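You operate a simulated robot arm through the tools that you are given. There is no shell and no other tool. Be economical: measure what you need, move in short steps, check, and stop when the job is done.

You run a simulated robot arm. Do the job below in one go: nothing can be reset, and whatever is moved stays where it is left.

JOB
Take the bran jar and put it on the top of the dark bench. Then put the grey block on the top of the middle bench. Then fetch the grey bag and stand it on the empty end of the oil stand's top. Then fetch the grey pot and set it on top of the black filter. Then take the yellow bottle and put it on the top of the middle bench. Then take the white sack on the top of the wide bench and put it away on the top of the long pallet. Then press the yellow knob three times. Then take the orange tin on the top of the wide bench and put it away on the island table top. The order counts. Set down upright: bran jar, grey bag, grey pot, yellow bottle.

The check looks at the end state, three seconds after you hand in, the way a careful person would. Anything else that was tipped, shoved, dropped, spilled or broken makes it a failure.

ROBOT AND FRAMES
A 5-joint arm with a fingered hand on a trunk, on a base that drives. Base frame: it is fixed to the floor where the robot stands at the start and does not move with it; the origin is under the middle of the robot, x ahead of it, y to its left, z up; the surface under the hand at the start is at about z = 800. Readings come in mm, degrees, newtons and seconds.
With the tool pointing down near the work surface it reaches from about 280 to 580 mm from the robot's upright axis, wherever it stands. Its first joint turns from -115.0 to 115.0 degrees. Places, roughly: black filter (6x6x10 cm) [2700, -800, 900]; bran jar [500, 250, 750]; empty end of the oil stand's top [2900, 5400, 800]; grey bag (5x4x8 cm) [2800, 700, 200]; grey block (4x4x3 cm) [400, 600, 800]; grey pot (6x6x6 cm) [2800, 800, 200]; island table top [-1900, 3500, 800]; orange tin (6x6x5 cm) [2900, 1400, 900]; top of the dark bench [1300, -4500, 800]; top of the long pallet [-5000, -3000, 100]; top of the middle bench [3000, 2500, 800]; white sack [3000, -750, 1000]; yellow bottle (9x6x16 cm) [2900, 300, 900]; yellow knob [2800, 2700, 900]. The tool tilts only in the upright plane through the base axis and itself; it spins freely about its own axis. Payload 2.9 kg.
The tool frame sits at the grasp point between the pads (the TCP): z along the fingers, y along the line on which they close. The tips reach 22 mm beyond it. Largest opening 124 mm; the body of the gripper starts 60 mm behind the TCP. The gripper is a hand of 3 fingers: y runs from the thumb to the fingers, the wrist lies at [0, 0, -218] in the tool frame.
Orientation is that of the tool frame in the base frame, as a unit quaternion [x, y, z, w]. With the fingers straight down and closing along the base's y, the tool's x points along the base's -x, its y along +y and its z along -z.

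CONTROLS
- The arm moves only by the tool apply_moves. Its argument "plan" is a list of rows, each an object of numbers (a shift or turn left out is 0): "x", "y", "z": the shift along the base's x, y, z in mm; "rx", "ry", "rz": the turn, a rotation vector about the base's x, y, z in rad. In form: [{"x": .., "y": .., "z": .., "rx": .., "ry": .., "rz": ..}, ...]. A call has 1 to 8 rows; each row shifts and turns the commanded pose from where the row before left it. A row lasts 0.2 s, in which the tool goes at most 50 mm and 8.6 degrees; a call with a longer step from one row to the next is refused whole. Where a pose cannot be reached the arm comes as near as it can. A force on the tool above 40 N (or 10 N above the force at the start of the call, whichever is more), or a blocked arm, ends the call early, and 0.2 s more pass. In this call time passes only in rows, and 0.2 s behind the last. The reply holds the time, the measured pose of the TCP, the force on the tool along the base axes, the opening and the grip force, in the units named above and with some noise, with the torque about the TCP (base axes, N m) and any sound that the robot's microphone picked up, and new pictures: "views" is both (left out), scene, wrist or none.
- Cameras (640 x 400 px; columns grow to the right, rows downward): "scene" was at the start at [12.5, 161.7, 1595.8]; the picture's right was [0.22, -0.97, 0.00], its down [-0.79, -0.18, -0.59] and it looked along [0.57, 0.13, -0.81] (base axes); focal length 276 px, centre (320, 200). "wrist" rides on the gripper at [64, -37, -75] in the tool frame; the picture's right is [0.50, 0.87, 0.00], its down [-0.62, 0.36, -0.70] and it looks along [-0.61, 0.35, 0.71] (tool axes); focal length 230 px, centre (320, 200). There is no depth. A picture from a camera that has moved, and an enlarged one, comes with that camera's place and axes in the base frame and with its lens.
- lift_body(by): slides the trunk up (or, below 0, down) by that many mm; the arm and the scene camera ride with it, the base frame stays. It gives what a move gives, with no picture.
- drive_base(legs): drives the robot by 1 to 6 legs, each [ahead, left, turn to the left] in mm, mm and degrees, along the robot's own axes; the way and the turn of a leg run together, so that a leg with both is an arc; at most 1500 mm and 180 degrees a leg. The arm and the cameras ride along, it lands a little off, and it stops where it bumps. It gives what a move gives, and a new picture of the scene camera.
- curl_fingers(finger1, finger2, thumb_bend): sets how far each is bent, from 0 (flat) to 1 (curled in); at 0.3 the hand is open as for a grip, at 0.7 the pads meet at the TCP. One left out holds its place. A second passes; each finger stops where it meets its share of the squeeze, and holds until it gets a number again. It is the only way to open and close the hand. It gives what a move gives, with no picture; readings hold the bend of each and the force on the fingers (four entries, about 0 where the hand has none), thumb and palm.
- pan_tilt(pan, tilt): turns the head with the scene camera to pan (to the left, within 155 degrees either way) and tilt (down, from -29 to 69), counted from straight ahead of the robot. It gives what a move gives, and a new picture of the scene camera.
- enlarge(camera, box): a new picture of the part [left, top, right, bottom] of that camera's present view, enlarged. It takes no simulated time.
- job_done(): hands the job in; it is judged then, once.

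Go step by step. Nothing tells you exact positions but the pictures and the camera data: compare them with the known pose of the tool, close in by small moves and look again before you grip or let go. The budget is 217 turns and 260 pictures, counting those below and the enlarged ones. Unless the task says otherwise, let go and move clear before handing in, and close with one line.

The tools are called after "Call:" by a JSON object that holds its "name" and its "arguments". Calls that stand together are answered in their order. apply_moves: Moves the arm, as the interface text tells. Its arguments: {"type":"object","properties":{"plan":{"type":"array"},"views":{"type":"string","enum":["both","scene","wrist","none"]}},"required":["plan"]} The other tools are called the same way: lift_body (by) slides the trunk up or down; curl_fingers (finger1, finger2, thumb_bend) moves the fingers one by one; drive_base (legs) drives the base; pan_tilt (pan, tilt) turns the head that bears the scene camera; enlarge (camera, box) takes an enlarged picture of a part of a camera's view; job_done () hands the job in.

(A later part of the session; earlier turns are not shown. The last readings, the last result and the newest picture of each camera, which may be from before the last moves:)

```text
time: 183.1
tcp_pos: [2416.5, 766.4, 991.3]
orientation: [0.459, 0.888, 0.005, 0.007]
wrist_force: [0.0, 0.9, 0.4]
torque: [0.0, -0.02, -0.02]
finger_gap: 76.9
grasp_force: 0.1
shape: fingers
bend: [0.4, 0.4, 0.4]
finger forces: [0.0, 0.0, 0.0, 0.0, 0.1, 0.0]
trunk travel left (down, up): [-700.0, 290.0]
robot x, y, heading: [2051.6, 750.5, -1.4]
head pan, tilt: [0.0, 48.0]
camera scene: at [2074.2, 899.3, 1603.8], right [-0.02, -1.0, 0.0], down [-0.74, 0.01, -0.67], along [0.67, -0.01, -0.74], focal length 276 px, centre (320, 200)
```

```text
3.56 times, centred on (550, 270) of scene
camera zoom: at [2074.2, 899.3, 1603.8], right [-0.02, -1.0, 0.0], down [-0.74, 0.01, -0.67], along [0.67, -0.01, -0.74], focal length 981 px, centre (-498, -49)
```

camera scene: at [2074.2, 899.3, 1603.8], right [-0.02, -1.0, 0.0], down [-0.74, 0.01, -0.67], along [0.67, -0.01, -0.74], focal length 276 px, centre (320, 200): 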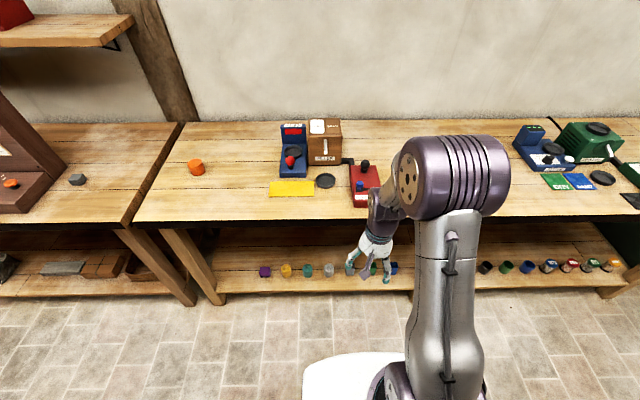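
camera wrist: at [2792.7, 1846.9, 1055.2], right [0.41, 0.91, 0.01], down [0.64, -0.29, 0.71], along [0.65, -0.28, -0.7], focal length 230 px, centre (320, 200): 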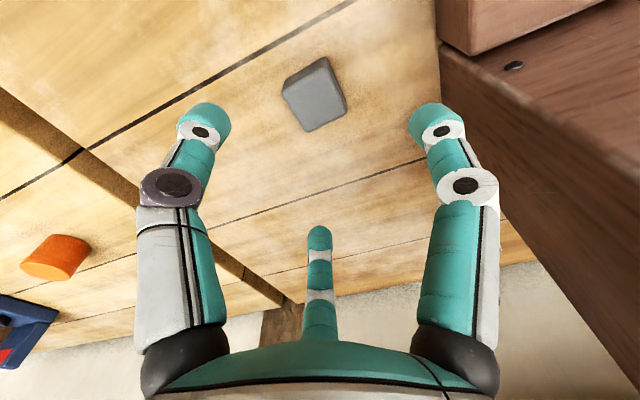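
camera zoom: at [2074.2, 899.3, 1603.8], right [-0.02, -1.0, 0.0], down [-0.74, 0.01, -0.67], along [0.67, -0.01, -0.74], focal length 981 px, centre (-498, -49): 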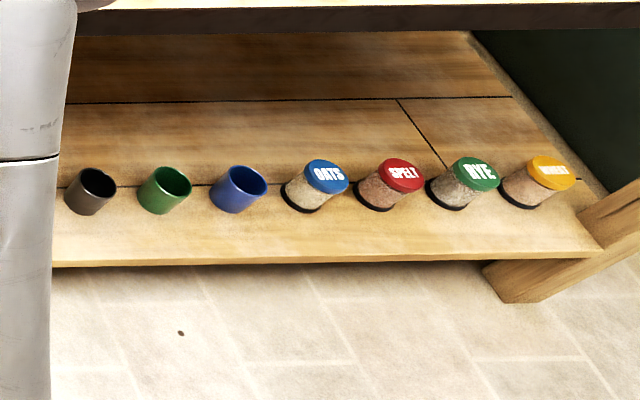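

The lidded round one at about (2815, 840) is the grey pot and the open grey box-shaped one at about (2815, 717) is the grey bag. I'll extend and turn the hand, lower the trunk, and then approach the shelf.

Call:
{"name": "apply_moves", "arguments": {"plan": [{"x": 30, "rz": 0.145}, {"x": 30, "rz": 0.145}, {"x": 30, "rz": 0.145}], "views": "none"}}

Call:
{"name": "lift_body", "arguments": {"by": -600}}

Call:
{"name": "drive_base", "arguments": {"legs": [[100, -40, 1.4]]}}

Call:
{"name": "apply_moves", "arguments": {"plan": [{"z": -10}], "views": "wrist"}}

```text
time: 183.9
tcp_pos: [2508.4, 764.7, 992.4]
orientation: [0.256, 0.967, 0.001, 0.007]
wrist_force: [0.6, 0.0, -0.8]
torque: [-0.03, -0.01, -0.02]
finger_gap: 76.8
grasp_force: 0.0
shape: fingers
bend: [0.4, 0.4, 0.4]
finger forces: [0.0, 0.0, 0.1, 0.1, 0.0, 0.0]
trunk travel left (down, up): [-700.0, 290.0]
robot x, y, heading: [2055.6, 756.8, -1.2]
head pan, tilt: [0.0, 48.0]
```

```text
refused: -600 is not a number from -400 to 400
```

```text
time: 185.1
tcp_pos: [2605.5, 736.2, 992.8]
orientation: [0.246, 0.969, 0.001, 0.008]
wrist_force: [1.1, 0.2, -0.1]
torque: [-0.01, 0.03, -0.01]
finger_gap: 76.6
grasp_force: 0.0
shape: fingers
bend: [0.4, 0.4, 0.4]
finger forces: [0.1, 0.0, 0.0, 0.1, 0.0, 0.0]
trunk travel left (down, up): [-700.0, 290.0]
robot x, y, heading: [2149.8, 714.3, 0.4]
head pan, tilt: [0.0, 48.0]
camera scene: at [2170.6, 858.8, 1603.8], right [0.0, -1.0, 0.0], down [-0.74, 0.0, -0.67], along [0.67, 0.0, -0.74], focal length 276 px, centre (320, 200)
```

scene: 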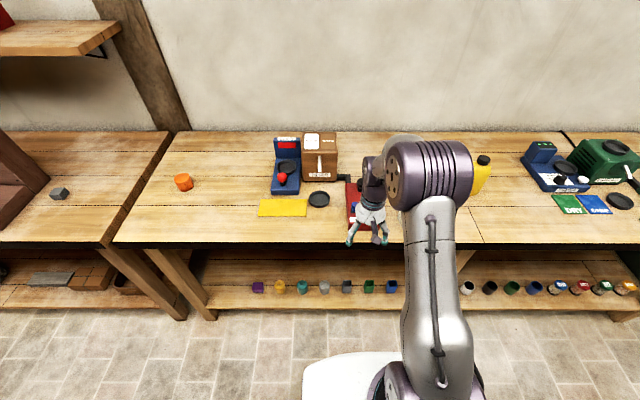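

```text
time: 185.5
tcp_pos: [2605.8, 735.0, 983.6]
orientation: [0.245, 0.969, 0.002, 0.007]
wrist_force: [-0.3, -0.2, 1.0]
torque: [0.02, 0.0, -0.03]
finger_gap: 76.9
grasp_force: 0.0
shape: fingers
bend: [0.4, 0.4, 0.4]
finger forces: [0.1, 0.0, 0.0, 0.0, 0.0, 0.1]
trunk travel left (down, up): [-700.0, 290.0]
robot x, y, heading: [2149.7, 712.1, 0.2]
head pan, tilt: [0.0, 48.0]
camera wrist: at [2531.2, 733.2, 1056.5], right [-0.03, 1.0, 0.0], down [0.7, 0.02, 0.71], along [0.71, 0.02, -0.7], focal length 230 px, centre (320, 200)
```

wrist: 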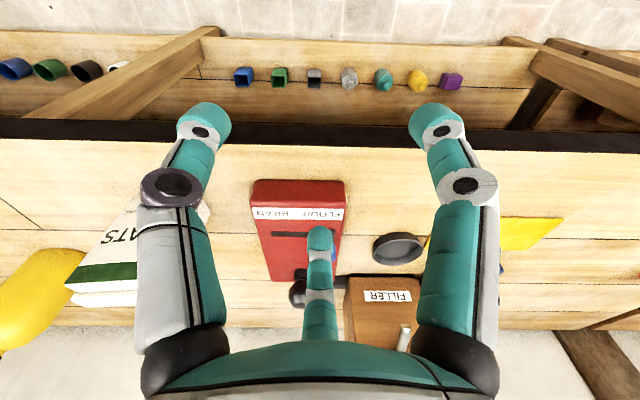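

The bench front edge is at about x = 2665, and the bag is near (2808, 719) with its centre at z of about 195. I'll back off a bit first and then lower the trunk in two steps.

Call:
{"name": "drive_base", "arguments": {"legs": [[-110, 0, 0]]}}

Call:
{"name": "lift_body", "arguments": {"by": -400}}

Call:
{"name": "lift_body", "arguments": {"by": -200}}

Call:
{"name": "apply_moves", "arguments": {"plan": [{"z": -20}], "views": "both"}}

```text
time: 186.7
tcp_pos: [2496.1, 733.3, 983.4]
orientation: [0.247, 0.969, 0.001, 0.007]
wrist_force: [0.7, -0.2, -0.1]
torque: [-0.03, -0.02, 0.01]
finger_gap: 76.9
grasp_force: 0.1
shape: fingers
bend: [0.4, 0.4, 0.4]
finger forces: [0.1, 0.0, 0.1, 0.0, 0.1, 0.0]
trunk travel left (down, up): [-700.0, 290.0]
robot x, y, heading: [2039.9, 716.4, 0.4]
head pan, tilt: [0.0, 48.0]
camera scene: at [2059.9, 858.8, 1603.8], right [0.0, -1.0, 0.0], down [-0.74, 0.0, -0.67], along [0.67, 0.0, -0.74], focal length 276 px, centre (320, 200)
```

scene: 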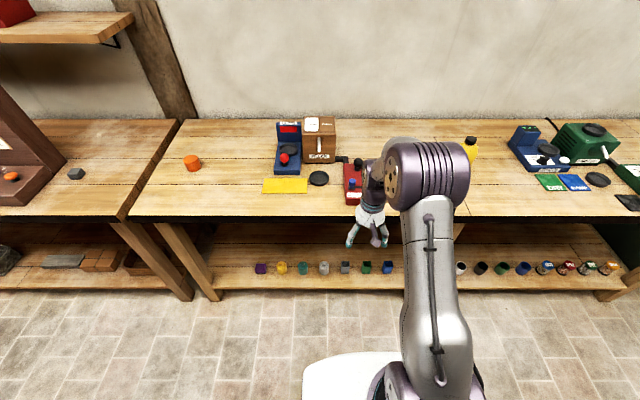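

```text
time: 190.5
tcp_pos: [2495.4, 732.7, 582.2]
orientation: [0.247, 0.969, 0.002, 0.007]
wrist_force: [0.0, 0.0, 0.1]
torque: [-0.03, 0.01, 0.01]
finger_gap: 77.1
grasp_force: 0.0
shape: fingers
bend: [0.4, 0.4, 0.4]
finger forces: [0.0, 0.0, 0.0, 0.0, 0.0, 0.0]
trunk travel left (down, up): [-300.0, 690.0]
robot x, y, heading: [2040.4, 714.0, 0.1]
head pan, tilt: [0.0, 48.0]
```

```text
time: 192.7
tcp_pos: [2495.3, 734.2, 383.0]
orientation: [0.247, 0.969, 0.003, 0.006]
wrist_force: [0.4, 0.2, -0.1]
torque: [-0.05, 0.0, -0.01]
finger_gap: 76.8
grasp_force: 0.2
shape: fingers
bend: [0.4, 0.4, 0.4]
finger forces: [0.1, 0.0, 0.0, 0.1, 0.1, 0.1]
trunk travel left (down, up): [-100.0, 890.0]
robot x, y, heading: [2044.2, 712.2, 0.0]
head pan, tilt: [0.0, 48.0]
```

```text
time: 193.1
tcp_pos: [2494.2, 734.1, 363.5]
orientation: [0.247, 0.969, 0.002, 0.007]
wrist_force: [-0.5, 0.4, -0.7]
torque: [0.02, 0.0, 0.0]
finger_gap: 76.8
grasp_force: 0.0
shape: fingers
bend: [0.4, 0.4, 0.4]
finger forces: [0.1, 0.1, 0.0, 0.0, 0.1, 0.0]
trunk travel left (down, up): [-100.0, 890.0]
robot x, y, heading: [2045.3, 713.5, 0.1]
head pan, tilt: [0.0, 48.0]
camera scene: at [2060.5, 858.8, 1003.8], right [0.0, -1.0, 0.0], down [-0.74, 0.0, -0.67], along [0.67, 0.0, -0.74], focal length 276 px, centre (320, 200)
camera wrist: at [2420.2, 731.6, 436.4], right [-0.02, 1.0, 0.0], down [0.7, 0.02, 0.71], along [0.71, 0.02, -0.7], focal length 230 px, centre (320, 200)
```

scene: 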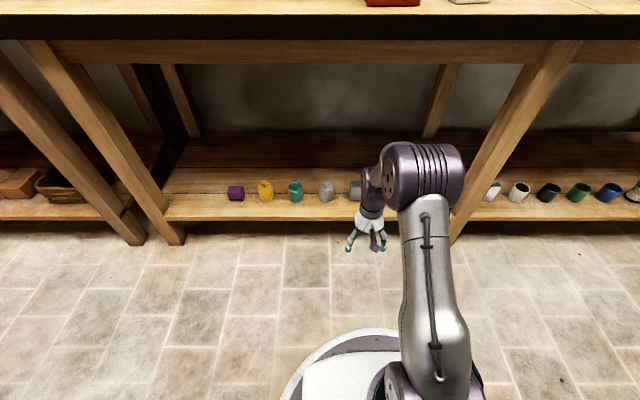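
wrist: 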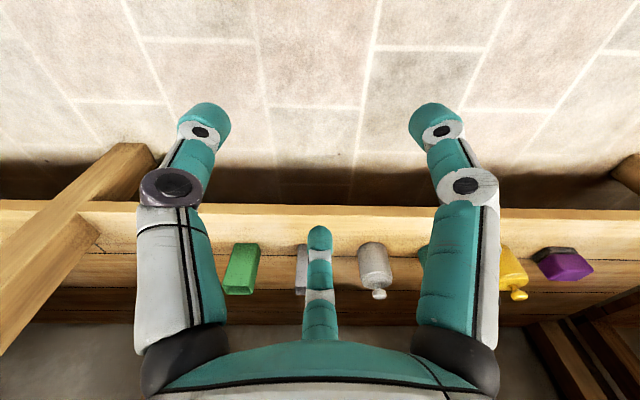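

The view under the bench is clear. I'll lower the trunk further so that the forearm passes under the apron, then drive in until the hand is over the bag.

Call:
{"name": "lift_body", "arguments": {"by": -95}}

Call:
{"name": "apply_moves", "arguments": {"plan": [{"z": 25, "y": -8}, {"z": 5, "y": -7}], "views": "none"}}

Call:
{"name": "drive_base", "arguments": {"legs": [[240, 0, 0]]}}

Call:
{"name": "apply_moves", "arguments": {"plan": [{"x": 5}], "views": "wrist"}}

```text
time: 194.4
tcp_pos: [2494.3, 732.6, 267.8]
orientation: [0.248, 0.969, 0.002, 0.007]
wrist_force: [0.5, -0.6, -0.6]
torque: [-0.05, 0.04, 0.01]
finger_gap: 76.9
grasp_force: 0.1
shape: fingers
bend: [0.4, 0.4, 0.4]
finger forces: [0.1, 0.1, 0.1, 0.0, 0.0, 0.0]
trunk travel left (down, up): [-5.0, 985.0]
robot x, y, heading: [2038.6, 713.4, -0.1]
head pan, tilt: [0.0, 48.0]
```

```text
time: 195.0
tcp_pos: [2495.7, 719.2, 297.8]
orientation: [0.247, 0.969, 0.002, 0.007]
wrist_force: [-0.6, 0.8, -0.1]
torque: [-0.01, -0.01, -0.01]
finger_gap: 76.8
grasp_force: 0.1
shape: fingers
bend: [0.4, 0.4, 0.4]
finger forces: [0.0, 0.0, 0.0, 0.1, 0.0, 0.1]
trunk travel left (down, up): [-5.0, 985.0]
robot x, y, heading: [2038.1, 713.9, -0.2]
head pan, tilt: [0.0, 48.0]
```

```text
time: 196.8
tcp_pos: [2735.0, 718.3, 297.1]
orientation: [0.247, 0.969, 0.001, 0.007]
wrist_force: [0.1, -0.7, 0.2]
torque: [-0.03, -0.01, 0.0]
finger_gap: 76.7
grasp_force: 0.1
shape: fingers
bend: [0.4, 0.4, 0.4]
finger forces: [0.1, 0.1, 0.1, 0.0, 0.0, 0.0]
trunk travel left (down, up): [-5.0, 985.0]
robot x, y, heading: [2280.6, 713.5, -0.1]
head pan, tilt: [0.0, 48.0]
camera scene: at [2301.6, 859.1, 908.8], right [0.0, -1.0, 0.0], down [-0.74, 0.0, -0.67], along [0.67, 0.0, -0.74], focal length 276 px, centre (320, 200)
```

scene: 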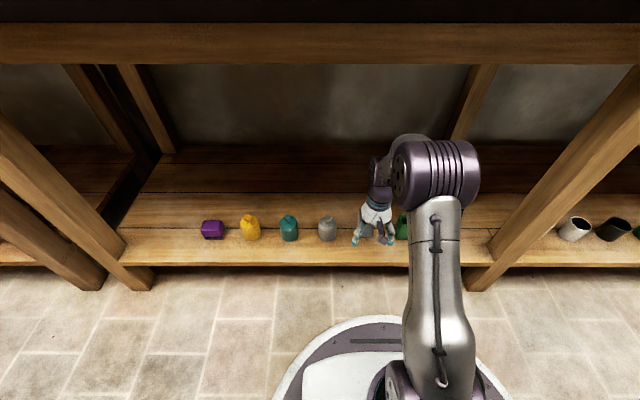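

```text
time: 197.2
tcp_pos: [2741.6, 720.0, 299.5]
orientation: [0.246, 0.969, 0.002, 0.007]
wrist_force: [0.2, -0.7, -0.9]
torque: [0.02, 0.03, -0.02]
finger_gap: 76.9
grasp_force: 0.1
shape: fingers
bend: [0.4, 0.4, 0.4]
finger forces: [0.0, 0.1, 0.0, 0.0, 0.0, 0.0]
trunk travel left (down, up): [-5.0, 985.0]
robot x, y, heading: [2281.5, 714.4, 0.1]
head pan, tilt: [0.0, 48.0]
camera wrist: at [2667.2, 718.5, 371.6], right [-0.03, 1.0, 0.0], down [0.7, 0.02, 0.71], along [0.71, 0.02, -0.7], focal length 230 px, centre (320, 200)
```

wrist: 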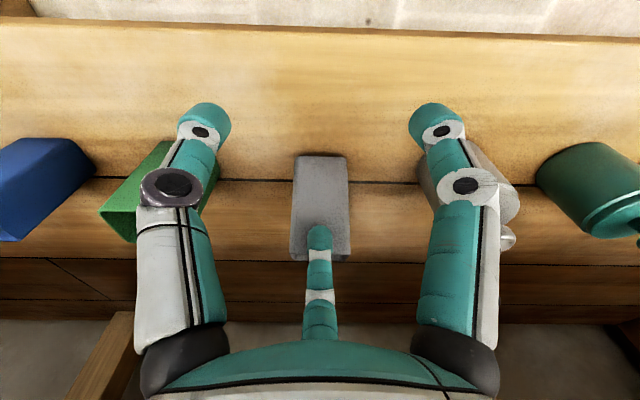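

The shelf surface works out at z of about 200, so the bag's top is near 283. I'll raise the hand, move over the bag, and look again.

Call:
{"name": "apply_moves", "arguments": {"plan": [{"z": 35}, {"x": 22, "y": 1}, {"x": 22, "y": 1}, {"x": 22, "y": 1}], "views": "both"}}

```text
time: 198.2
tcp_pos: [2807.5, 722.4, 333.7]
orientation: [0.246, 0.969, 0.002, 0.006]
wrist_force: [-0.3, 0.4, 0.2]
torque: [0.03, 0.0, 0.01]
finger_gap: 77.1
grasp_force: 0.1
shape: fingers
bend: [0.4, 0.4, 0.4]
finger forces: [0.0, 0.0, 0.0, 0.0, 0.0, 0.0]
trunk travel left (down, up): [-5.0, 985.0]
robot x, y, heading: [2282.3, 709.4, 0.1]
head pan, tilt: [0.0, 48.0]
camera scene: at [2301.6, 859.1, 908.8], right [0.0, -1.0, 0.0], down [-0.74, 0.0, -0.67], along [0.67, 0.0, -0.74], focal length 276 px, centre (320, 200)
camera wrist: at [2733.9, 720.7, 407.3], right [-0.03, 1.0, 0.0], down [0.7, 0.02, 0.71], along [0.71, 0.02, -0.7], focal length 230 px, centre (320, 200)
```

scene: 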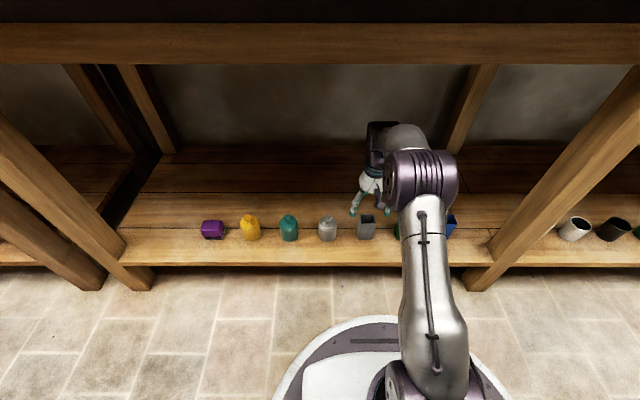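
wrist: 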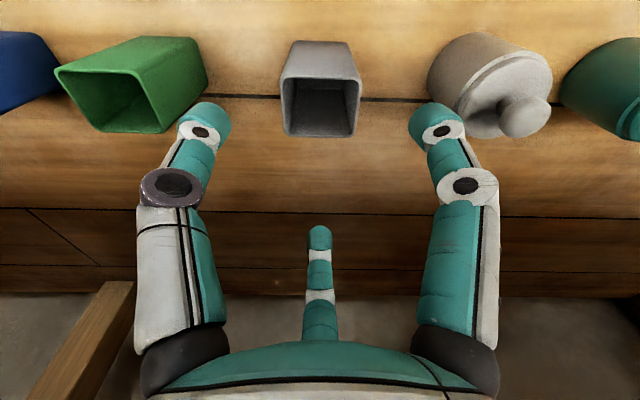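

The bag's centre is about (2790, 722). I'll shift back 17 mm, open slightly and descend around it.

Call:
{"name": "curl_fingers", "arguments": {"finger1": 0.37, "finger2": 0.37, "thumb_bend": 0.37}}

Call:
{"name": "apply_moves", "arguments": {"plan": [{"x": -16, "z": -8}, {"z": -22}, {"z": -10}], "views": "wrist"}}

```text
time: 199.2
tcp_pos: [2807.4, 723.0, 333.8]
orientation: [0.246, 0.969, 0.001, 0.007]
wrist_force: [0.5, 1.1, -1.6]
torque: [0.02, -0.02, 0.0]
finger_gap: 84.9
grasp_force: 0.0
shape: fingers
bend: [0.37, 0.37, 0.37]
finger forces: [0.0, 0.0, 0.0, 0.1, 0.0, 0.1]
trunk travel left (down, up): [-5.0, 985.0]
robot x, y, heading: [2281.7, 714.0, 0.1]
head pan, tilt: [0.0, 48.0]
```

```text
time: 200.0
tcp_pos: [2790.7, 721.6, 294.3]
orientation: [0.246, 0.969, 0.001, 0.007]
wrist_force: [-0.2, 0.2, -0.1]
torque: [-0.01, 0.02, 0.03]
finger_gap: 85.2
grasp_force: 0.0
shape: fingers
bend: [0.37, 0.37, 0.37]
finger forces: [0.1, 0.0, 0.0, 0.0, 0.0, 0.1]
trunk travel left (down, up): [-5.0, 985.0]
robot x, y, heading: [2279.9, 715.0, -0.0]
head pan, tilt: [0.0, 48.0]
camera wrist: at [2717.1, 719.7, 367.2], right [-0.03, 1.0, 0.0], down [0.7, 0.02, 0.71], along [0.71, 0.02, -0.7], focal length 230 px, centre (320, 200)
```

wrist: 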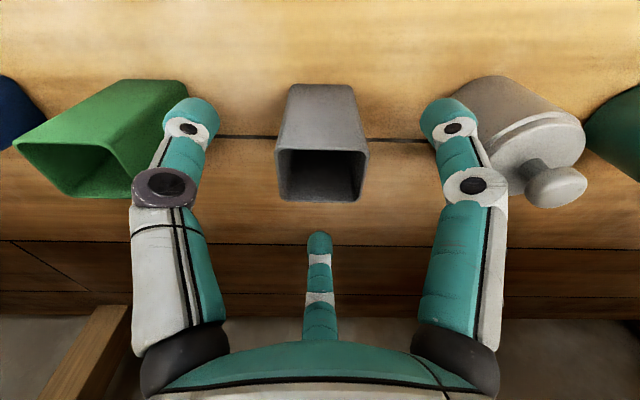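

Alignment is good, so I'll go down to mid-height on the bag.

Call:
{"name": "apply_moves", "arguments": {"plan": [{"z": -16, "x": -1}, {"z": -16}, {"z": -11}], "views": "wrist"}}

```text
time: 200.8
tcp_pos: [2790.4, 723.2, 249.7]
orientation: [0.247, 0.969, 0.002, 0.006]
wrist_force: [0.7, -0.7, -0.3]
torque: [0.0, -0.01, 0.0]
finger_gap: 84.9
grasp_force: 0.0
shape: fingers
bend: [0.37, 0.37, 0.37]
finger forces: [0.0, 0.1, 0.0, 0.0, 0.0, 0.1]
trunk travel left (down, up): [-5.0, 985.0]
robot x, y, heading: [2279.8, 712.0, 0.4]
head pan, tilt: [0.0, 48.0]
camera wrist: at [2716.3, 720.5, 323.5], right [-0.03, 1.0, 0.0], down [0.7, 0.02, 0.71], along [0.71, 0.02, -0.7], focal length 230 px, centre (320, 200)
```

wrist: 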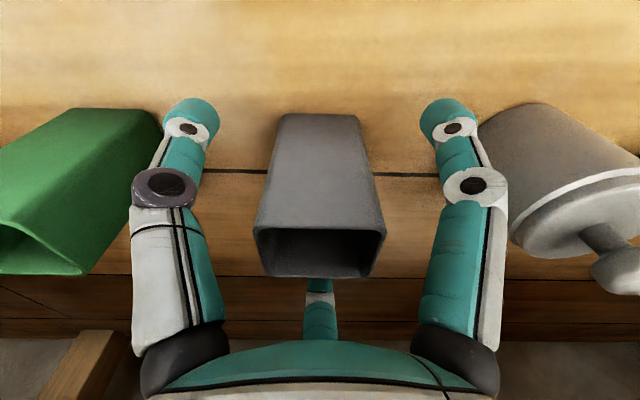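

Call:
{"name": "curl_fingers", "arguments": {"finger1": 0.65, "finger2": 0.65, "thumb_bend": 0.65}}

Call:
{"name": "apply_moves", "arguments": {"plan": [{"z": 10}, {"z": 10}], "views": "wrist"}}

```text
time: 201.8
tcp_pos: [2791.0, 723.1, 249.3]
orientation: [0.246, 0.969, 0.002, 0.007]
wrist_force: [-0.2, -0.9, -0.4]
torque: [0.0, 0.0, -0.02]
finger_gap: 37.0
grasp_force: 10.2
shape: fingers
bend: [0.54, 0.59, 0.57]
finger forces: [7.9, 3.5, 0.1, 0.0, 9.1, 0.0]
trunk travel left (down, up): [-5.0, 985.0]
robot x, y, heading: [2281.9, 717.0, 0.1]
head pan, tilt: [0.0, 48.0]
```

```text
time: 202.4
tcp_pos: [2790.7, 723.4, 272.4]
orientation: [0.247, 0.969, 0.002, 0.008]
wrist_force: [-0.4, 0.3, -1.6]
torque: [-0.05, 0.0, 0.01]
finger_gap: 37.4
grasp_force: 9.8
shape: fingers
bend: [0.54, 0.59, 0.57]
finger forces: [8.0, 3.6, 0.0, 0.0, 9.0, 0.0]
trunk travel left (down, up): [-5.0, 985.0]
robot x, y, heading: [2284.3, 713.3, 0.2]
head pan, tilt: [0.0, 48.0]
camera wrist: at [2716.3, 721.1, 344.5], right [-0.03, 1.0, 0.0], down [0.7, 0.02, 0.71], along [0.71, 0.02, -0.7], focal length 230 px, centre (320, 200)
```

wrist: 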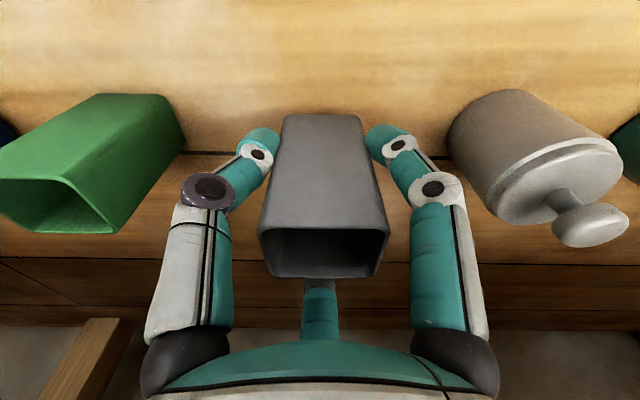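

The bag is held upright. I'll lift a little more, back out from under the bench, raise the trunk, and head along the aisle toward the oil stand at (2900, 5400).

Call:
{"name": "apply_moves", "arguments": {"plan": [{"z": 20}, {"z": 20}], "views": "none"}}

Call:
{"name": "drive_base", "arguments": {"legs": [[-300, 0, 0]]}}

Call:
{"name": "lift_body", "arguments": {"by": 400}}

Call:
{"name": "lift_body", "arguments": {"by": 300}}

Call:
{"name": "drive_base", "arguments": {"legs": [[0, 1400, 0], [0, 1000, 0]]}}

Call:
{"name": "pan_tilt", "arguments": {"pan": 55, "tilt": 25}}

```text
time: 203.0
tcp_pos: [2789.8, 722.2, 309.6]
orientation: [0.246, 0.969, 0.002, 0.008]
wrist_force: [0.3, 0.2, -0.5]
torque: [0.02, 0.01, -0.02]
finger_gap: 37.2
grasp_force: 10.4
shape: fingers
bend: [0.54, 0.59, 0.57]
finger forces: [8.0, 3.5, 0.0, 0.0, 8.9, 0.0]
trunk travel left (down, up): [-5.0, 985.0]
robot x, y, heading: [2281.4, 713.1, 0.2]
head pan, tilt: [0.0, 48.0]
```

```text
time: 205.0
tcp_pos: [2487.8, 722.0, 309.1]
orientation: [0.244, 0.97, 0.002, 0.007]
wrist_force: [0.0, -0.1, -1.2]
torque: [0.02, -0.02, -0.03]
finger_gap: 37.3
grasp_force: 9.7
shape: fingers
bend: [0.54, 0.59, 0.57]
finger forces: [8.0, 3.6, 0.1, 0.0, 9.0, 0.0]
trunk travel left (down, up): [-5.0, 985.0]
robot x, y, heading: [1980.5, 713.2, 0.2]
head pan, tilt: [0.0, 48.0]
camera scene: at [1999.0, 858.1, 908.8], right [0.01, -1.0, 0.0], down [-0.74, 0.0, -0.67], along [0.67, 0.0, -0.74], focal length 276 px, centre (320, 200)
```

scene: 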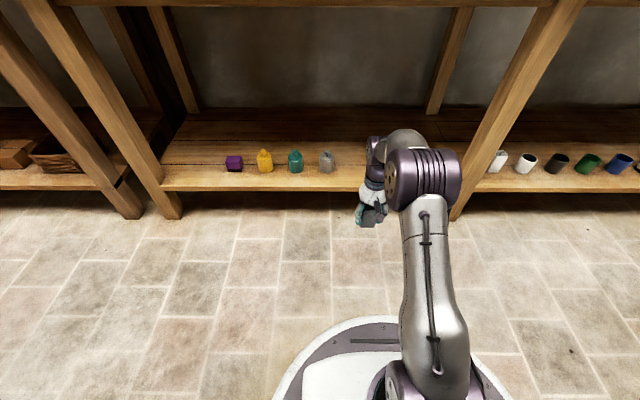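

```text
time: 208.8
tcp_pos: [2488.2, 722.8, 709.5]
orientation: [0.244, 0.97, 0.002, 0.007]
wrist_force: [0.4, 0.3, -0.6]
torque: [0.01, 0.03, -0.01]
finger_gap: 37.4
grasp_force: 9.6
shape: fingers
bend: [0.54, 0.59, 0.57]
finger forces: [7.9, 3.5, 0.1, 0.1, 9.0, 0.1]
trunk travel left (down, up): [-405.0, 585.0]
robot x, y, heading: [1979.6, 710.3, 0.3]
head pan, tilt: [0.0, 48.0]
```

```text
time: 211.8
tcp_pos: [2487.8, 722.3, 1008.8]
orientation: [0.244, 0.97, 0.002, 0.007]
wrist_force: [0.1, -1.0, -1.5]
torque: [0.0, -0.04, -0.03]
finger_gap: 37.3
grasp_force: 10.2
shape: fingers
bend: [0.54, 0.59, 0.57]
finger forces: [8.0, 3.5, 0.0, 0.0, 9.0, 0.0]
trunk travel left (down, up): [-705.0, 285.0]
robot x, y, heading: [1980.1, 711.7, 0.4]
head pan, tilt: [0.0, 48.0]
```

```text
time: 223.6
tcp_pos: [2529.1, 3087.5, 1009.8]
orientation: [0.27, 0.963, 0.002, 0.007]
wrist_force: [-0.1, 0.2, -0.8]
torque: [-0.02, 0.03, 0.0]
finger_gap: 37.4
grasp_force: 10.3
shape: fingers
bend: [0.54, 0.59, 0.57]
finger forces: [8.0, 3.5, 0.1, 0.1, 9.0, 0.0]
trunk travel left (down, up): [-705.0, 285.0]
robot x, y, heading: [2020.5, 3104.2, -2.7]
head pan, tilt: [0.0, 48.0]
camera scene: at [2048.1, 3248.2, 1608.8], right [-0.05, -1.0, 0.0], down [-0.74, 0.03, -0.67], along [0.67, -0.03, -0.74], focal length 276 px, centre (320, 200)
```

scene: 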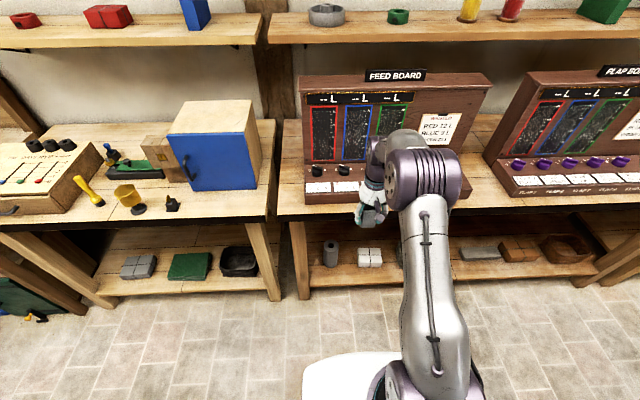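

```text
time: 224.8
tcp_pos: [2529.7, 3087.1, 1009.4]
orientation: [0.27, 0.963, 0.002, 0.007]
wrist_force: [0.1, 0.1, -0.7]
torque: [-0.01, 0.01, 0.0]
finger_gap: 37.2
grasp_force: 10.7
shape: fingers
bend: [0.54, 0.59, 0.57]
finger forces: [7.9, 3.5, 0.0, 0.0, 9.0, 0.0]
trunk travel left (down, up): [-705.0, 285.0]
robot x, y, heading: [2021.8, 3106.6, -2.7]
head pan, tilt: [55.0, 25.0]
camera scene: at [2025.7, 3324.4, 1643.5], right [0.79, -0.61, 0.0], down [-0.26, -0.33, -0.91], along [0.55, 0.72, -0.42], focal length 276 px, centre (320, 200)
```

scene: 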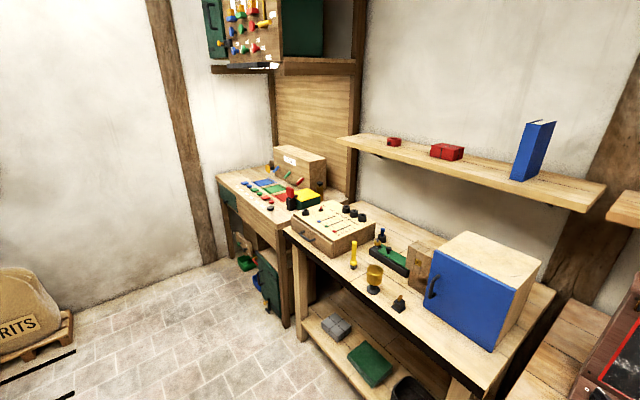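

The desk in the far corner spans y from about 4460 to 5600 and should be the oil stand. I'll zoom in on it.

Call:
{"name": "enlarge", "arguments": {"camera": "scene", "box": [200, 120, 380, 260]}}

```text
2.86 times, centred on (290, 190) of scene
camera zoom: at [2025.7, 3324.4, 1643.5], right [0.79, -0.61, 0.0], down [-0.26, -0.33, -0.91], along [0.55, 0.72, -0.42], focal length 788 px, centre (406, 229)
```

zoom: 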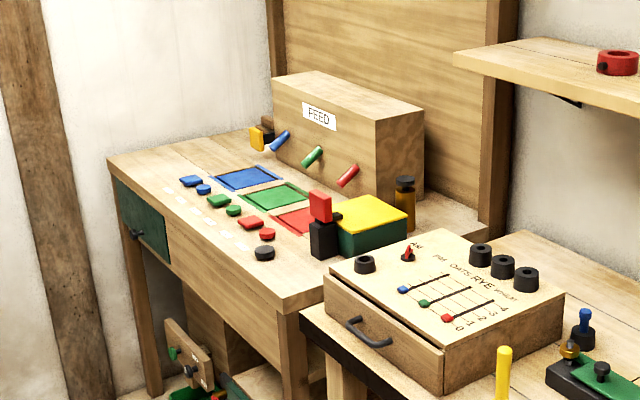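

The left end of that desk is free, beyond the blue mat. I'll drive along to it and look down.

Call:
{"name": "drive_base", "arguments": {"legs": [[0, 0, 2.7], [0, 1200, 0], [0, 850, 0]]}}

Call:
{"name": "pan_tilt", "arguments": {"pan": 10, "tilt": 40}}

```text
time: 235.5
tcp_pos: [2550.8, 5163.1, 1008.7]
orientation: [0.255, 0.967, 0.001, 0.008]
wrist_force: [0.0, 0.1, -1.6]
torque: [-0.03, 0.01, -0.02]
finger_gap: 37.3
grasp_force: 10.7
shape: fingers
bend: [0.54, 0.59, 0.57]
finger forces: [8.0, 3.5, 0.0, 0.1, 9.1, 0.0]
trunk travel left (down, up): [-705.0, 285.0]
robot x, y, heading: [2042.2, 5160.9, -0.6]
head pan, tilt: [55.0, 25.0]
camera scene: at [2039.2, 5385.2, 1643.5], right [0.81, -0.59, 0.0], down [-0.25, -0.34, -0.91], along [0.53, 0.73, -0.42], focal length 276 px, centre (320, 200)
```

scene: 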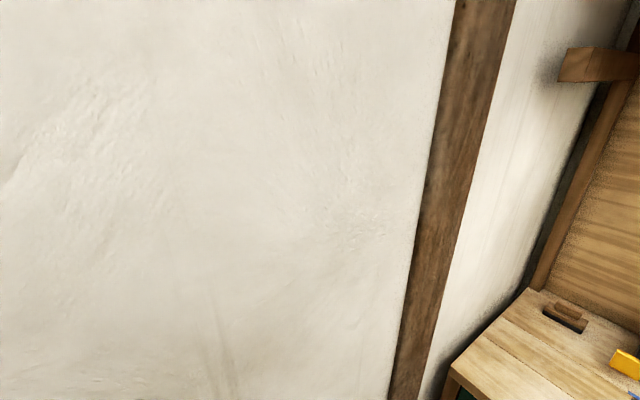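

```text
time: 236.6
tcp_pos: [2550.4, 5163.8, 1010.0]
orientation: [0.254, 0.967, 0.002, 0.007]
wrist_force: [-0.8, 0.0, -1.6]
torque: [0.0, 0.02, 0.02]
finger_gap: 37.2
grasp_force: 10.7
shape: fingers
bend: [0.54, 0.59, 0.57]
finger forces: [8.0, 3.5, 0.0, 0.0, 9.0, 0.0]
trunk travel left (down, up): [-705.0, 285.0]
robot x, y, heading: [2041.5, 5165.0, -0.8]
head pan, tilt: [10.0, 40.0]
camera scene: at [2069.2, 5323.8, 1620.3], right [0.16, -0.99, 0.0], down [-0.63, -0.1, -0.77], along [0.76, 0.12, -0.64], focal length 276 px, centre (320, 200)
```

scene: 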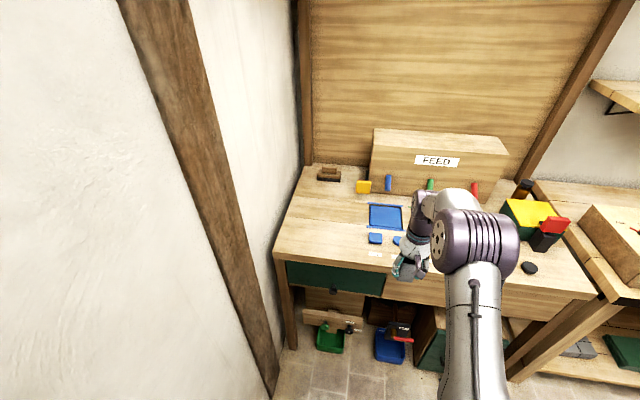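

The free left end is around (2830, 5420), clear of the mat and buttons (y up to about 5260). I'll drive up and bring the bag over it.

Call:
{"name": "drive_base", "arguments": {"legs": [[0, 115, 0.8], [255, 0, 0]]}}

Call:
{"name": "apply_moves", "arguments": {"plan": [{"x": 4, "y": 46}, {"x": 4, "y": 46}, {"x": 4, "y": 46}], "views": "both"}}

```text
time: 239.2
tcp_pos: [2806.6, 5285.1, 1009.8]
orientation: [0.248, 0.969, 0.002, 0.006]
wrist_force: [-0.2, -0.7, -0.8]
torque: [0.01, 0.01, -0.02]
finger_gap: 37.3
grasp_force: 9.9
shape: fingers
bend: [0.54, 0.59, 0.57]
finger forces: [8.0, 3.5, 0.0, 0.0, 9.0, 0.0]
trunk travel left (down, up): [-705.0, 285.0]
robot x, y, heading: [2296.2, 5273.2, -0.2]
head pan, tilt: [10.0, 40.0]
camera scene: at [2323.5, 5438.5, 1620.2], right [0.17, -0.98, 0.0], down [-0.63, -0.11, -0.77], along [0.75, 0.13, -0.64], focal length 276 px, centre (320, 200)
```

scene: 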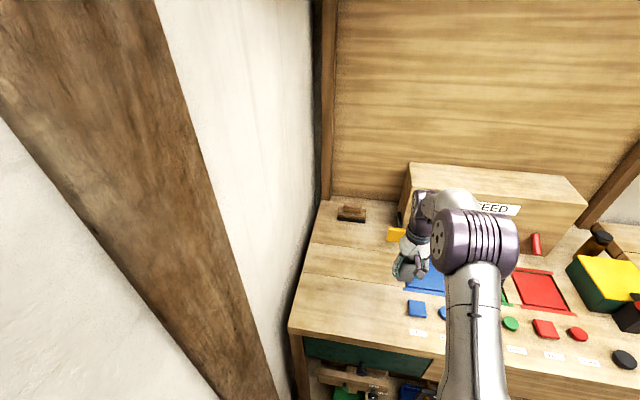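

```text
time: 240.0
tcp_pos: [2816.6, 5425.2, 1009.4]
orientation: [0.248, 0.969, 0.003, 0.006]
wrist_force: [-0.1, 0.3, -0.6]
torque: [-0.01, 0.02, 0.01]
finger_gap: 37.1
grasp_force: 10.3
shape: fingers
bend: [0.54, 0.59, 0.57]
finger forces: [8.0, 3.6, 0.1, 0.0, 9.0, 0.0]
trunk travel left (down, up): [-705.0, 285.0]
robot x, y, heading: [2295.6, 5276.5, -0.4]
head pan, tilt: [10.0, 40.0]
camera scene: at [2322.7, 5440.6, 1620.0], right [0.17, -0.98, 0.0], down [-0.63, -0.11, -0.77], along [0.75, 0.13, -0.64], focal length 276 px, centre (320, 200)
camera wrist: at [2742.6, 5423.1, 1082.1], right [-0.02, 1.0, 0.0], down [0.7, 0.01, 0.71], along [0.71, 0.02, -0.7], focal length 230 px, centre (320, 200)
```

scene: 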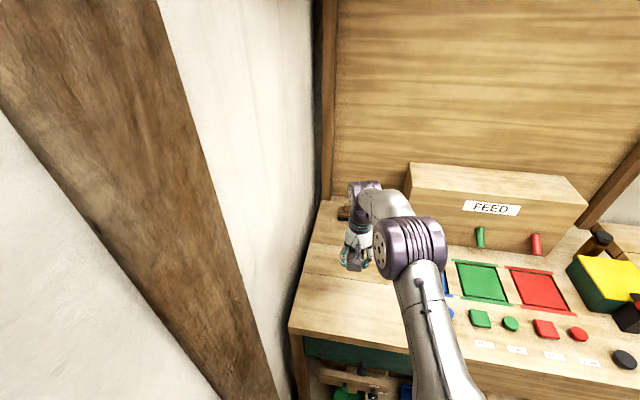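
wrist: 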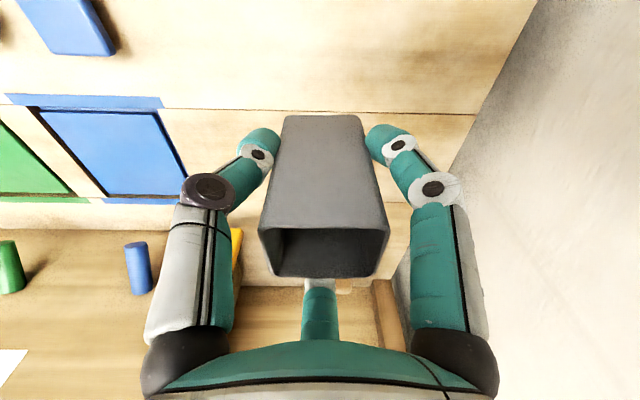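

Call:
{"name": "apply_moves", "arguments": {"plan": [{"z": -35}, {"z": -30}, {"z": -20}], "views": "none"}}

Call:
{"name": "apply_moves", "arguments": {"plan": [{"z": -6}, {"z": -5}, {"z": -5}, {"z": -4}, {"z": -4}, {"z": -4}, {"z": -4}], "views": "both"}}

```text
time: 240.8
tcp_pos: [2818.8, 5424.9, 924.6]
orientation: [0.247, 0.969, 0.004, 0.005]
wrist_force: [-0.3, -0.6, -0.8]
torque: [-0.01, -0.02, 0.02]
finger_gap: 37.3
grasp_force: 10.7
shape: fingers
bend: [0.54, 0.59, 0.57]
finger forces: [8.2, 3.5, 0.0, 0.0, 9.1, 0.1]
trunk travel left (down, up): [-705.0, 285.0]
robot x, y, heading: [2295.0, 5275.4, -0.1]
head pan, tilt: [10.0, 40.0]
```

```text
time: 242.4
tcp_pos: [2819.0, 5422.2, 893.5]
orientation: [0.247, 0.969, 0.006, 0.007]
wrist_force: [4.4, -0.9, 18.0]
torque: [0.03, 0.11, -0.02]
finger_gap: 37.3
grasp_force: 13.6
shape: fingers
bend: [0.53, 0.6, 0.59]
finger forces: [11.2, 5.0, 0.0, 0.0, 11.5, 0.1]
trunk travel left (down, up): [-705.0, 285.0]
robot x, y, heading: [2296.3, 5277.8, -0.0]
head pan, tilt: [10.0, 40.0]
camera scene: at [2321.1, 5437.6, 1620.6], right [0.17, -0.98, 0.0], down [-0.63, -0.11, -0.77], along [0.76, 0.13, -0.64], focal length 276 px, centre (320, 200)
camera wrist: at [2743.6, 5420.8, 967.1], right [-0.02, 1.0, 0.01], down [0.7, 0.01, 0.71], along [0.71, 0.02, -0.7], focal length 230 px, centre (320, 200)
```

scene: 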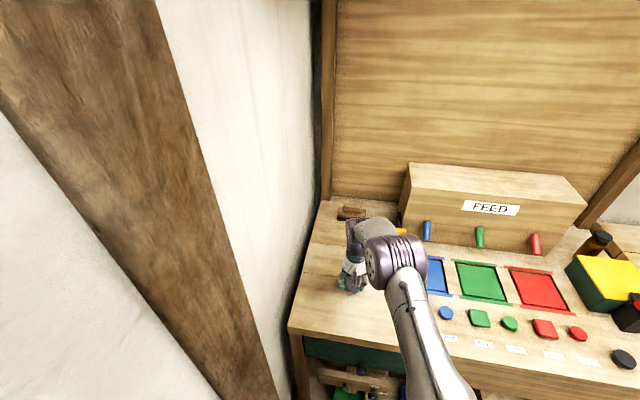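
wrist: 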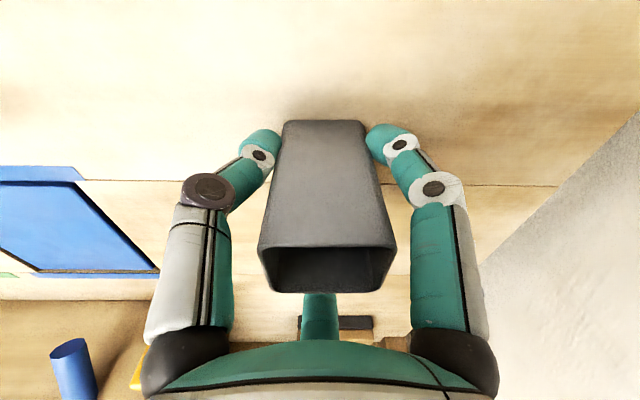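

The bag is on the surface (18 N). I'll ease up slightly, release and rise.

Call:
{"name": "apply_moves", "arguments": {"plan": [{"z": 3}], "views": "none"}}

Call:
{"name": "curl_fingers", "arguments": {"finger1": 0.38, "finger2": 0.38, "thumb_bend": 0.38}}

Call:
{"name": "apply_moves", "arguments": {"plan": [{"z": 20}, {"z": 35}, {"z": 45}, {"z": 30}], "views": "both"}}

```text
time: 242.8
tcp_pos: [2817.6, 5423.7, 896.3]
orientation: [0.248, 0.969, 0.004, 0.005]
wrist_force: [4.2, -0.6, 8.3]
torque: [0.01, 0.02, -0.01]
finger_gap: 37.0
grasp_force: 13.1
shape: fingers
bend: [0.53, 0.59, 0.59]
finger forces: [10.5, 4.3, 0.1, 0.0, 11.2, 0.1]
trunk travel left (down, up): [-705.0, 285.0]
robot x, y, heading: [2296.7, 5282.0, -0.2]
head pan, tilt: [10.0, 40.0]
```

```text
time: 243.8
tcp_pos: [2817.9, 5423.1, 896.6]
orientation: [0.248, 0.969, 0.004, 0.006]
wrist_force: [0.3, 0.4, -0.4]
torque: [-0.01, -0.01, 0.03]
finger_gap: 82.5
grasp_force: 0.0
shape: fingers
bend: [0.38, 0.38, 0.38]
finger forces: [0.0, 0.0, 0.0, 0.0, 0.0, 0.0]
trunk travel left (down, up): [-705.0, 285.0]
robot x, y, heading: [2297.8, 5281.4, 0.1]
head pan, tilt: [10.0, 40.0]
```

```text
time: 244.8
tcp_pos: [2817.1, 5423.6, 1025.9]
orientation: [0.247, 0.969, 0.004, 0.006]
wrist_force: [-0.7, 0.1, -0.8]
torque: [0.03, 0.03, -0.04]
finger_gap: 82.4
grasp_force: 0.1
shape: fingers
bend: [0.38, 0.38, 0.38]
finger forces: [0.0, 0.0, 0.1, 0.1, 0.0, 0.1]
trunk travel left (down, up): [-705.0, 285.0]
robot x, y, heading: [2299.7, 5282.2, 0.2]
head pan, tilt: [10.0, 40.0]
camera scene: at [2322.4, 5438.5, 1620.2], right [0.17, -0.98, 0.0], down [-0.63, -0.11, -0.77], along [0.75, 0.13, -0.64], focal length 276 px, centre (320, 200)
camera wrist: at [2743.2, 5421.6, 1098.3], right [-0.02, 1.0, 0.0], down [0.7, 0.01, 0.71], along [0.71, 0.02, -0.7], focal length 230 px, centre (320, 200)
```

scene: 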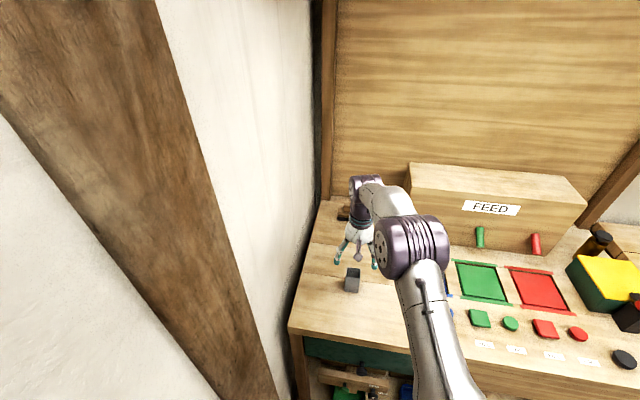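
wrist: 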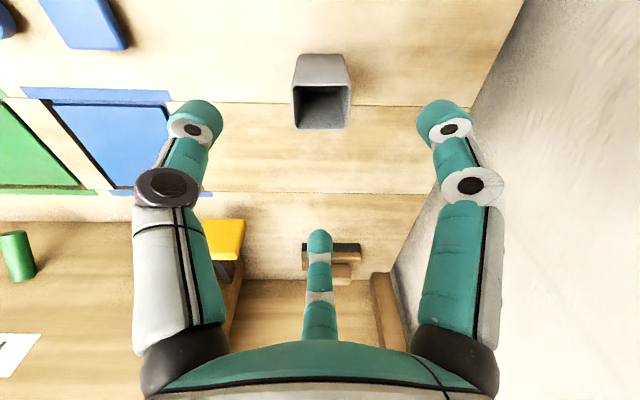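

The bag stands upright on the empty end. Next I'll return for the grey pot at about (2797, 843): retract, back out, and drive right along the aisle.

Call:
{"name": "apply_moves", "arguments": {"plan": [{"x": -5, "y": -46}, {"x": -5, "y": -46}, {"x": -5, "y": -45}], "views": "none"}}

Call:
{"name": "drive_base", "arguments": {"legs": [[-280, 0, 0], [0, -1500, 0], [0, -1500, 0], [0, -1440, 0]]}}

```text
time: 245.6
tcp_pos: [2803.1, 5282.8, 1022.2]
orientation: [0.248, 0.969, 0.002, 0.007]
wrist_force: [-0.2, 0.3, 0.1]
torque: [0.01, 0.0, 0.03]
finger_gap: 82.4
grasp_force: 0.0
shape: fingers
bend: [0.38, 0.38, 0.38]
finger forces: [0.0, 0.1, 0.0, 0.0, 0.0, 0.0]
trunk travel left (down, up): [-705.0, 285.0]
robot x, y, heading: [2297.7, 5276.3, 0.1]
head pan, tilt: [10.0, 40.0]
```

```text
time: 268.5
tcp_pos: [2638.9, 845.4, 1022.2]
orientation: [0.232, 0.973, 0.002, 0.006]
wrist_force: [0.4, 0.3, 0.4]
torque: [0.04, 0.0, -0.01]
finger_gap: 82.1
grasp_force: 0.1
shape: fingers
bend: [0.38, 0.38, 0.38]
finger forces: [0.1, 0.1, 0.1, 0.1, 0.1, 0.0]
trunk travel left (down, up): [-705.0, 285.0]
robot x, y, heading: [2135.7, 826.1, 1.5]
head pan, tilt: [10.0, 40.0]
camera scene: at [2155.0, 985.0, 1620.3], right [0.2, -0.98, 0.0], down [-0.63, -0.13, -0.77], along [0.75, 0.16, -0.64], focal length 276 px, centre (320, 200)
```

scene: 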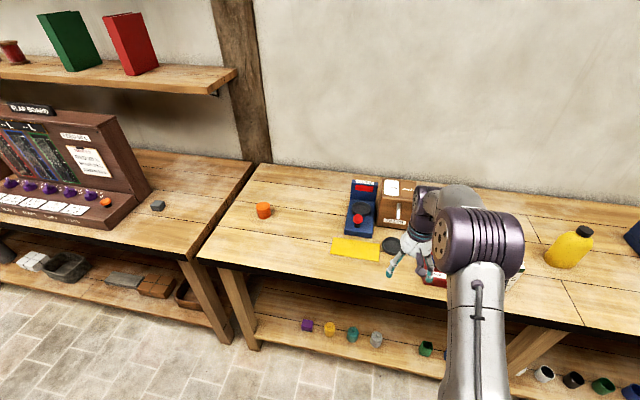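

The base drifted forward a bit, so I'll correct it, back off, and lower the trunk.

Call:
{"name": "drive_base", "arguments": {"legs": [[-150, 8, -1.5]]}}

Call:
{"name": "lift_body", "arguments": {"by": -400}}

Call:
{"name": "lift_body", "arguments": {"by": -298}}

Call:
{"name": "drive_base", "arguments": {"legs": [[230, 0, 0]]}}

Call:
{"name": "apply_moves", "arguments": {"plan": [{"z": 5}], "views": "wrist"}}

```text
time: 269.9
tcp_pos: [2488.5, 839.8, 1023.0]
orientation: [0.245, 0.969, 0.001, 0.007]
wrist_force: [0.7, 0.0, 0.0]
torque: [-0.03, 0.0, 0.01]
finger_gap: 82.4
grasp_force: 0.0
shape: fingers
bend: [0.38, 0.38, 0.38]
finger forces: [0.0, 0.0, 0.0, 0.1, 0.0, 0.1]
trunk travel left (down, up): [-705.0, 285.0]
robot x, y, heading: [1982.9, 829.2, 0.6]
head pan, tilt: [10.0, 40.0]
camera scene: at [2006.9, 989.8, 1620.2], right [0.18, -0.98, 0.0], down [-0.63, -0.12, -0.77], along [0.75, 0.14, -0.64], focal length 276 px, centre (320, 200)
```

scene: 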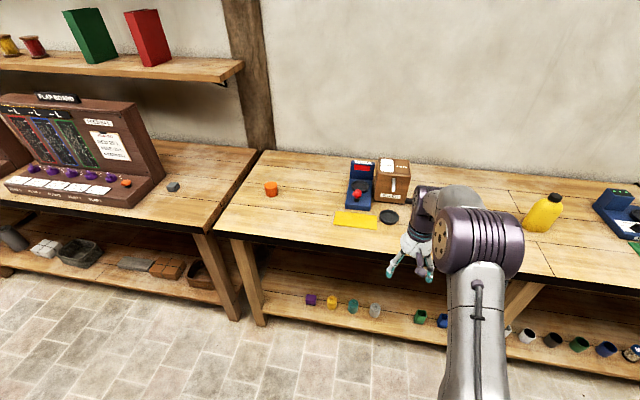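

```text
time: 273.7
tcp_pos: [2487.8, 838.9, 622.6]
orientation: [0.244, 0.97, 0.001, 0.007]
wrist_force: [0.1, 0.6, 0.3]
torque: [-0.05, 0.01, -0.01]
finger_gap: 82.5
grasp_force: 0.1
shape: fingers
bend: [0.38, 0.38, 0.38]
finger forces: [0.0, 0.0, 0.1, 0.0, 0.0, 0.0]
trunk travel left (down, up): [-305.0, 685.0]
robot x, y, heading: [1982.1, 827.0, 0.2]
head pan, tilt: [10.0, 40.0]
```

```text
time: 276.7
tcp_pos: [2488.4, 839.9, 324.5]
orientation: [0.245, 0.97, 0.002, 0.007]
wrist_force: [0.0, -0.4, -0.6]
torque: [0.04, 0.0, 0.02]
finger_gap: 82.0
grasp_force: 0.1
shape: fingers
bend: [0.38, 0.38, 0.38]
finger forces: [0.0, 0.0, 0.0, 0.0, 0.0, 0.0]
trunk travel left (down, up): [-7.0, 983.0]
robot x, y, heading: [1985.1, 830.2, 0.7]
head pan, tilt: [10.0, 40.0]
```

```text
time: 278.4
tcp_pos: [2722.5, 840.0, 325.0]
orientation: [0.245, 0.969, 0.002, 0.007]
wrist_force: [0.7, 0.3, -0.3]
torque: [0.06, -0.01, 0.01]
finger_gap: 82.3
grasp_force: 0.1
shape: fingers
bend: [0.38, 0.38, 0.38]
finger forces: [0.1, 0.0, 0.0, 0.0, 0.1, 0.0]
trunk travel left (down, up): [-7.0, 983.0]
robot x, y, heading: [2216.8, 831.4, 0.6]
head pan, tilt: [10.0, 40.0]
camera scene: at [2242.0, 990.9, 922.2], right [0.18, -0.98, 0.0], down [-0.63, -0.11, -0.77], along [0.75, 0.14, -0.64], focal length 276 px, centre (320, 200)
```

scene: 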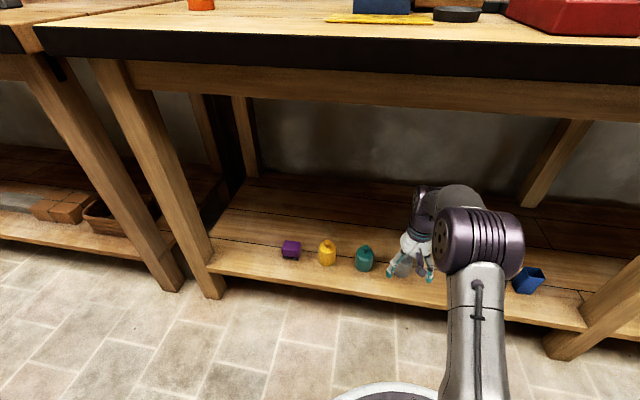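

```text
time: 278.8
tcp_pos: [2723.1, 838.9, 329.7]
orientation: [0.244, 0.97, 0.001, 0.006]
wrist_force: [0.5, 0.1, -0.2]
torque: [0.0, 0.04, 0.03]
finger_gap: 82.4
grasp_force: 0.0
shape: fingers
bend: [0.38, 0.38, 0.38]
finger forces: [0.0, 0.1, 0.1, 0.0, 0.0, 0.1]
trunk travel left (down, up): [-7.0, 983.0]
robot x, y, heading: [2221.2, 832.3, 0.5]
head pan, tilt: [10.0, 40.0]
camera wrist: at [2649.0, 837.8, 402.8], right [-0.03, 1.0, 0.0], down [0.7, 0.02, 0.71], along [0.71, 0.02, -0.7], focal length 230 px, centre (320, 200)
```

wrist: 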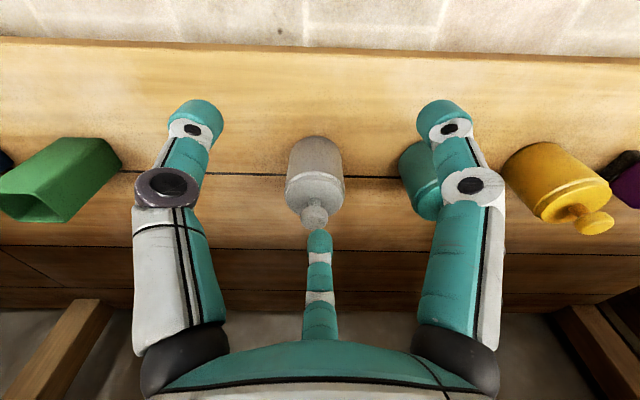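

The pot is centred near (2796, 837) with its knob up to about z = 275. I'll move over it and look.

Call:
{"name": "apply_moves", "arguments": {"plan": [{"x": 25, "y": -1}, {"x": 25, "y": -1}, {"x": 23}, {"z": -25}], "views": "wrist"}}

```text
time: 279.8
tcp_pos: [2795.0, 836.6, 303.6]
orientation: [0.244, 0.97, 0.001, 0.005]
wrist_force: [0.5, 0.4, -0.3]
torque: [0.02, 0.03, 0.01]
finger_gap: 82.2
grasp_force: 0.0
shape: fingers
bend: [0.38, 0.38, 0.38]
finger forces: [0.1, 0.0, 0.0, 0.0, 0.0, 0.0]
trunk travel left (down, up): [-7.0, 983.0]
robot x, y, heading: [2222.3, 832.1, 0.1]
head pan, tilt: [10.0, 40.0]
camera wrist: at [2721.9, 835.0, 377.2], right [-0.03, 1.0, 0.0], down [0.7, 0.02, 0.71], along [0.71, 0.02, -0.7], focal length 230 px, centre (320, 200)
```

wrist: 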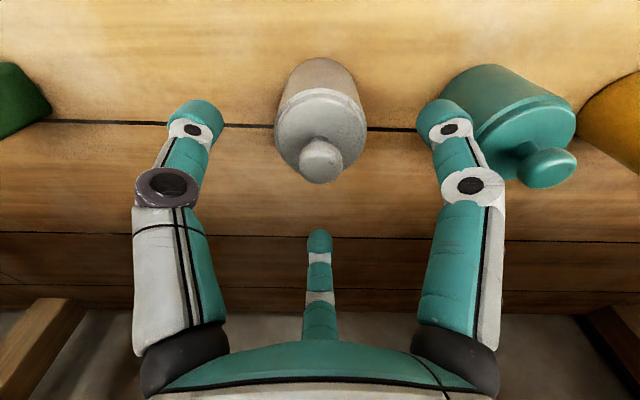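

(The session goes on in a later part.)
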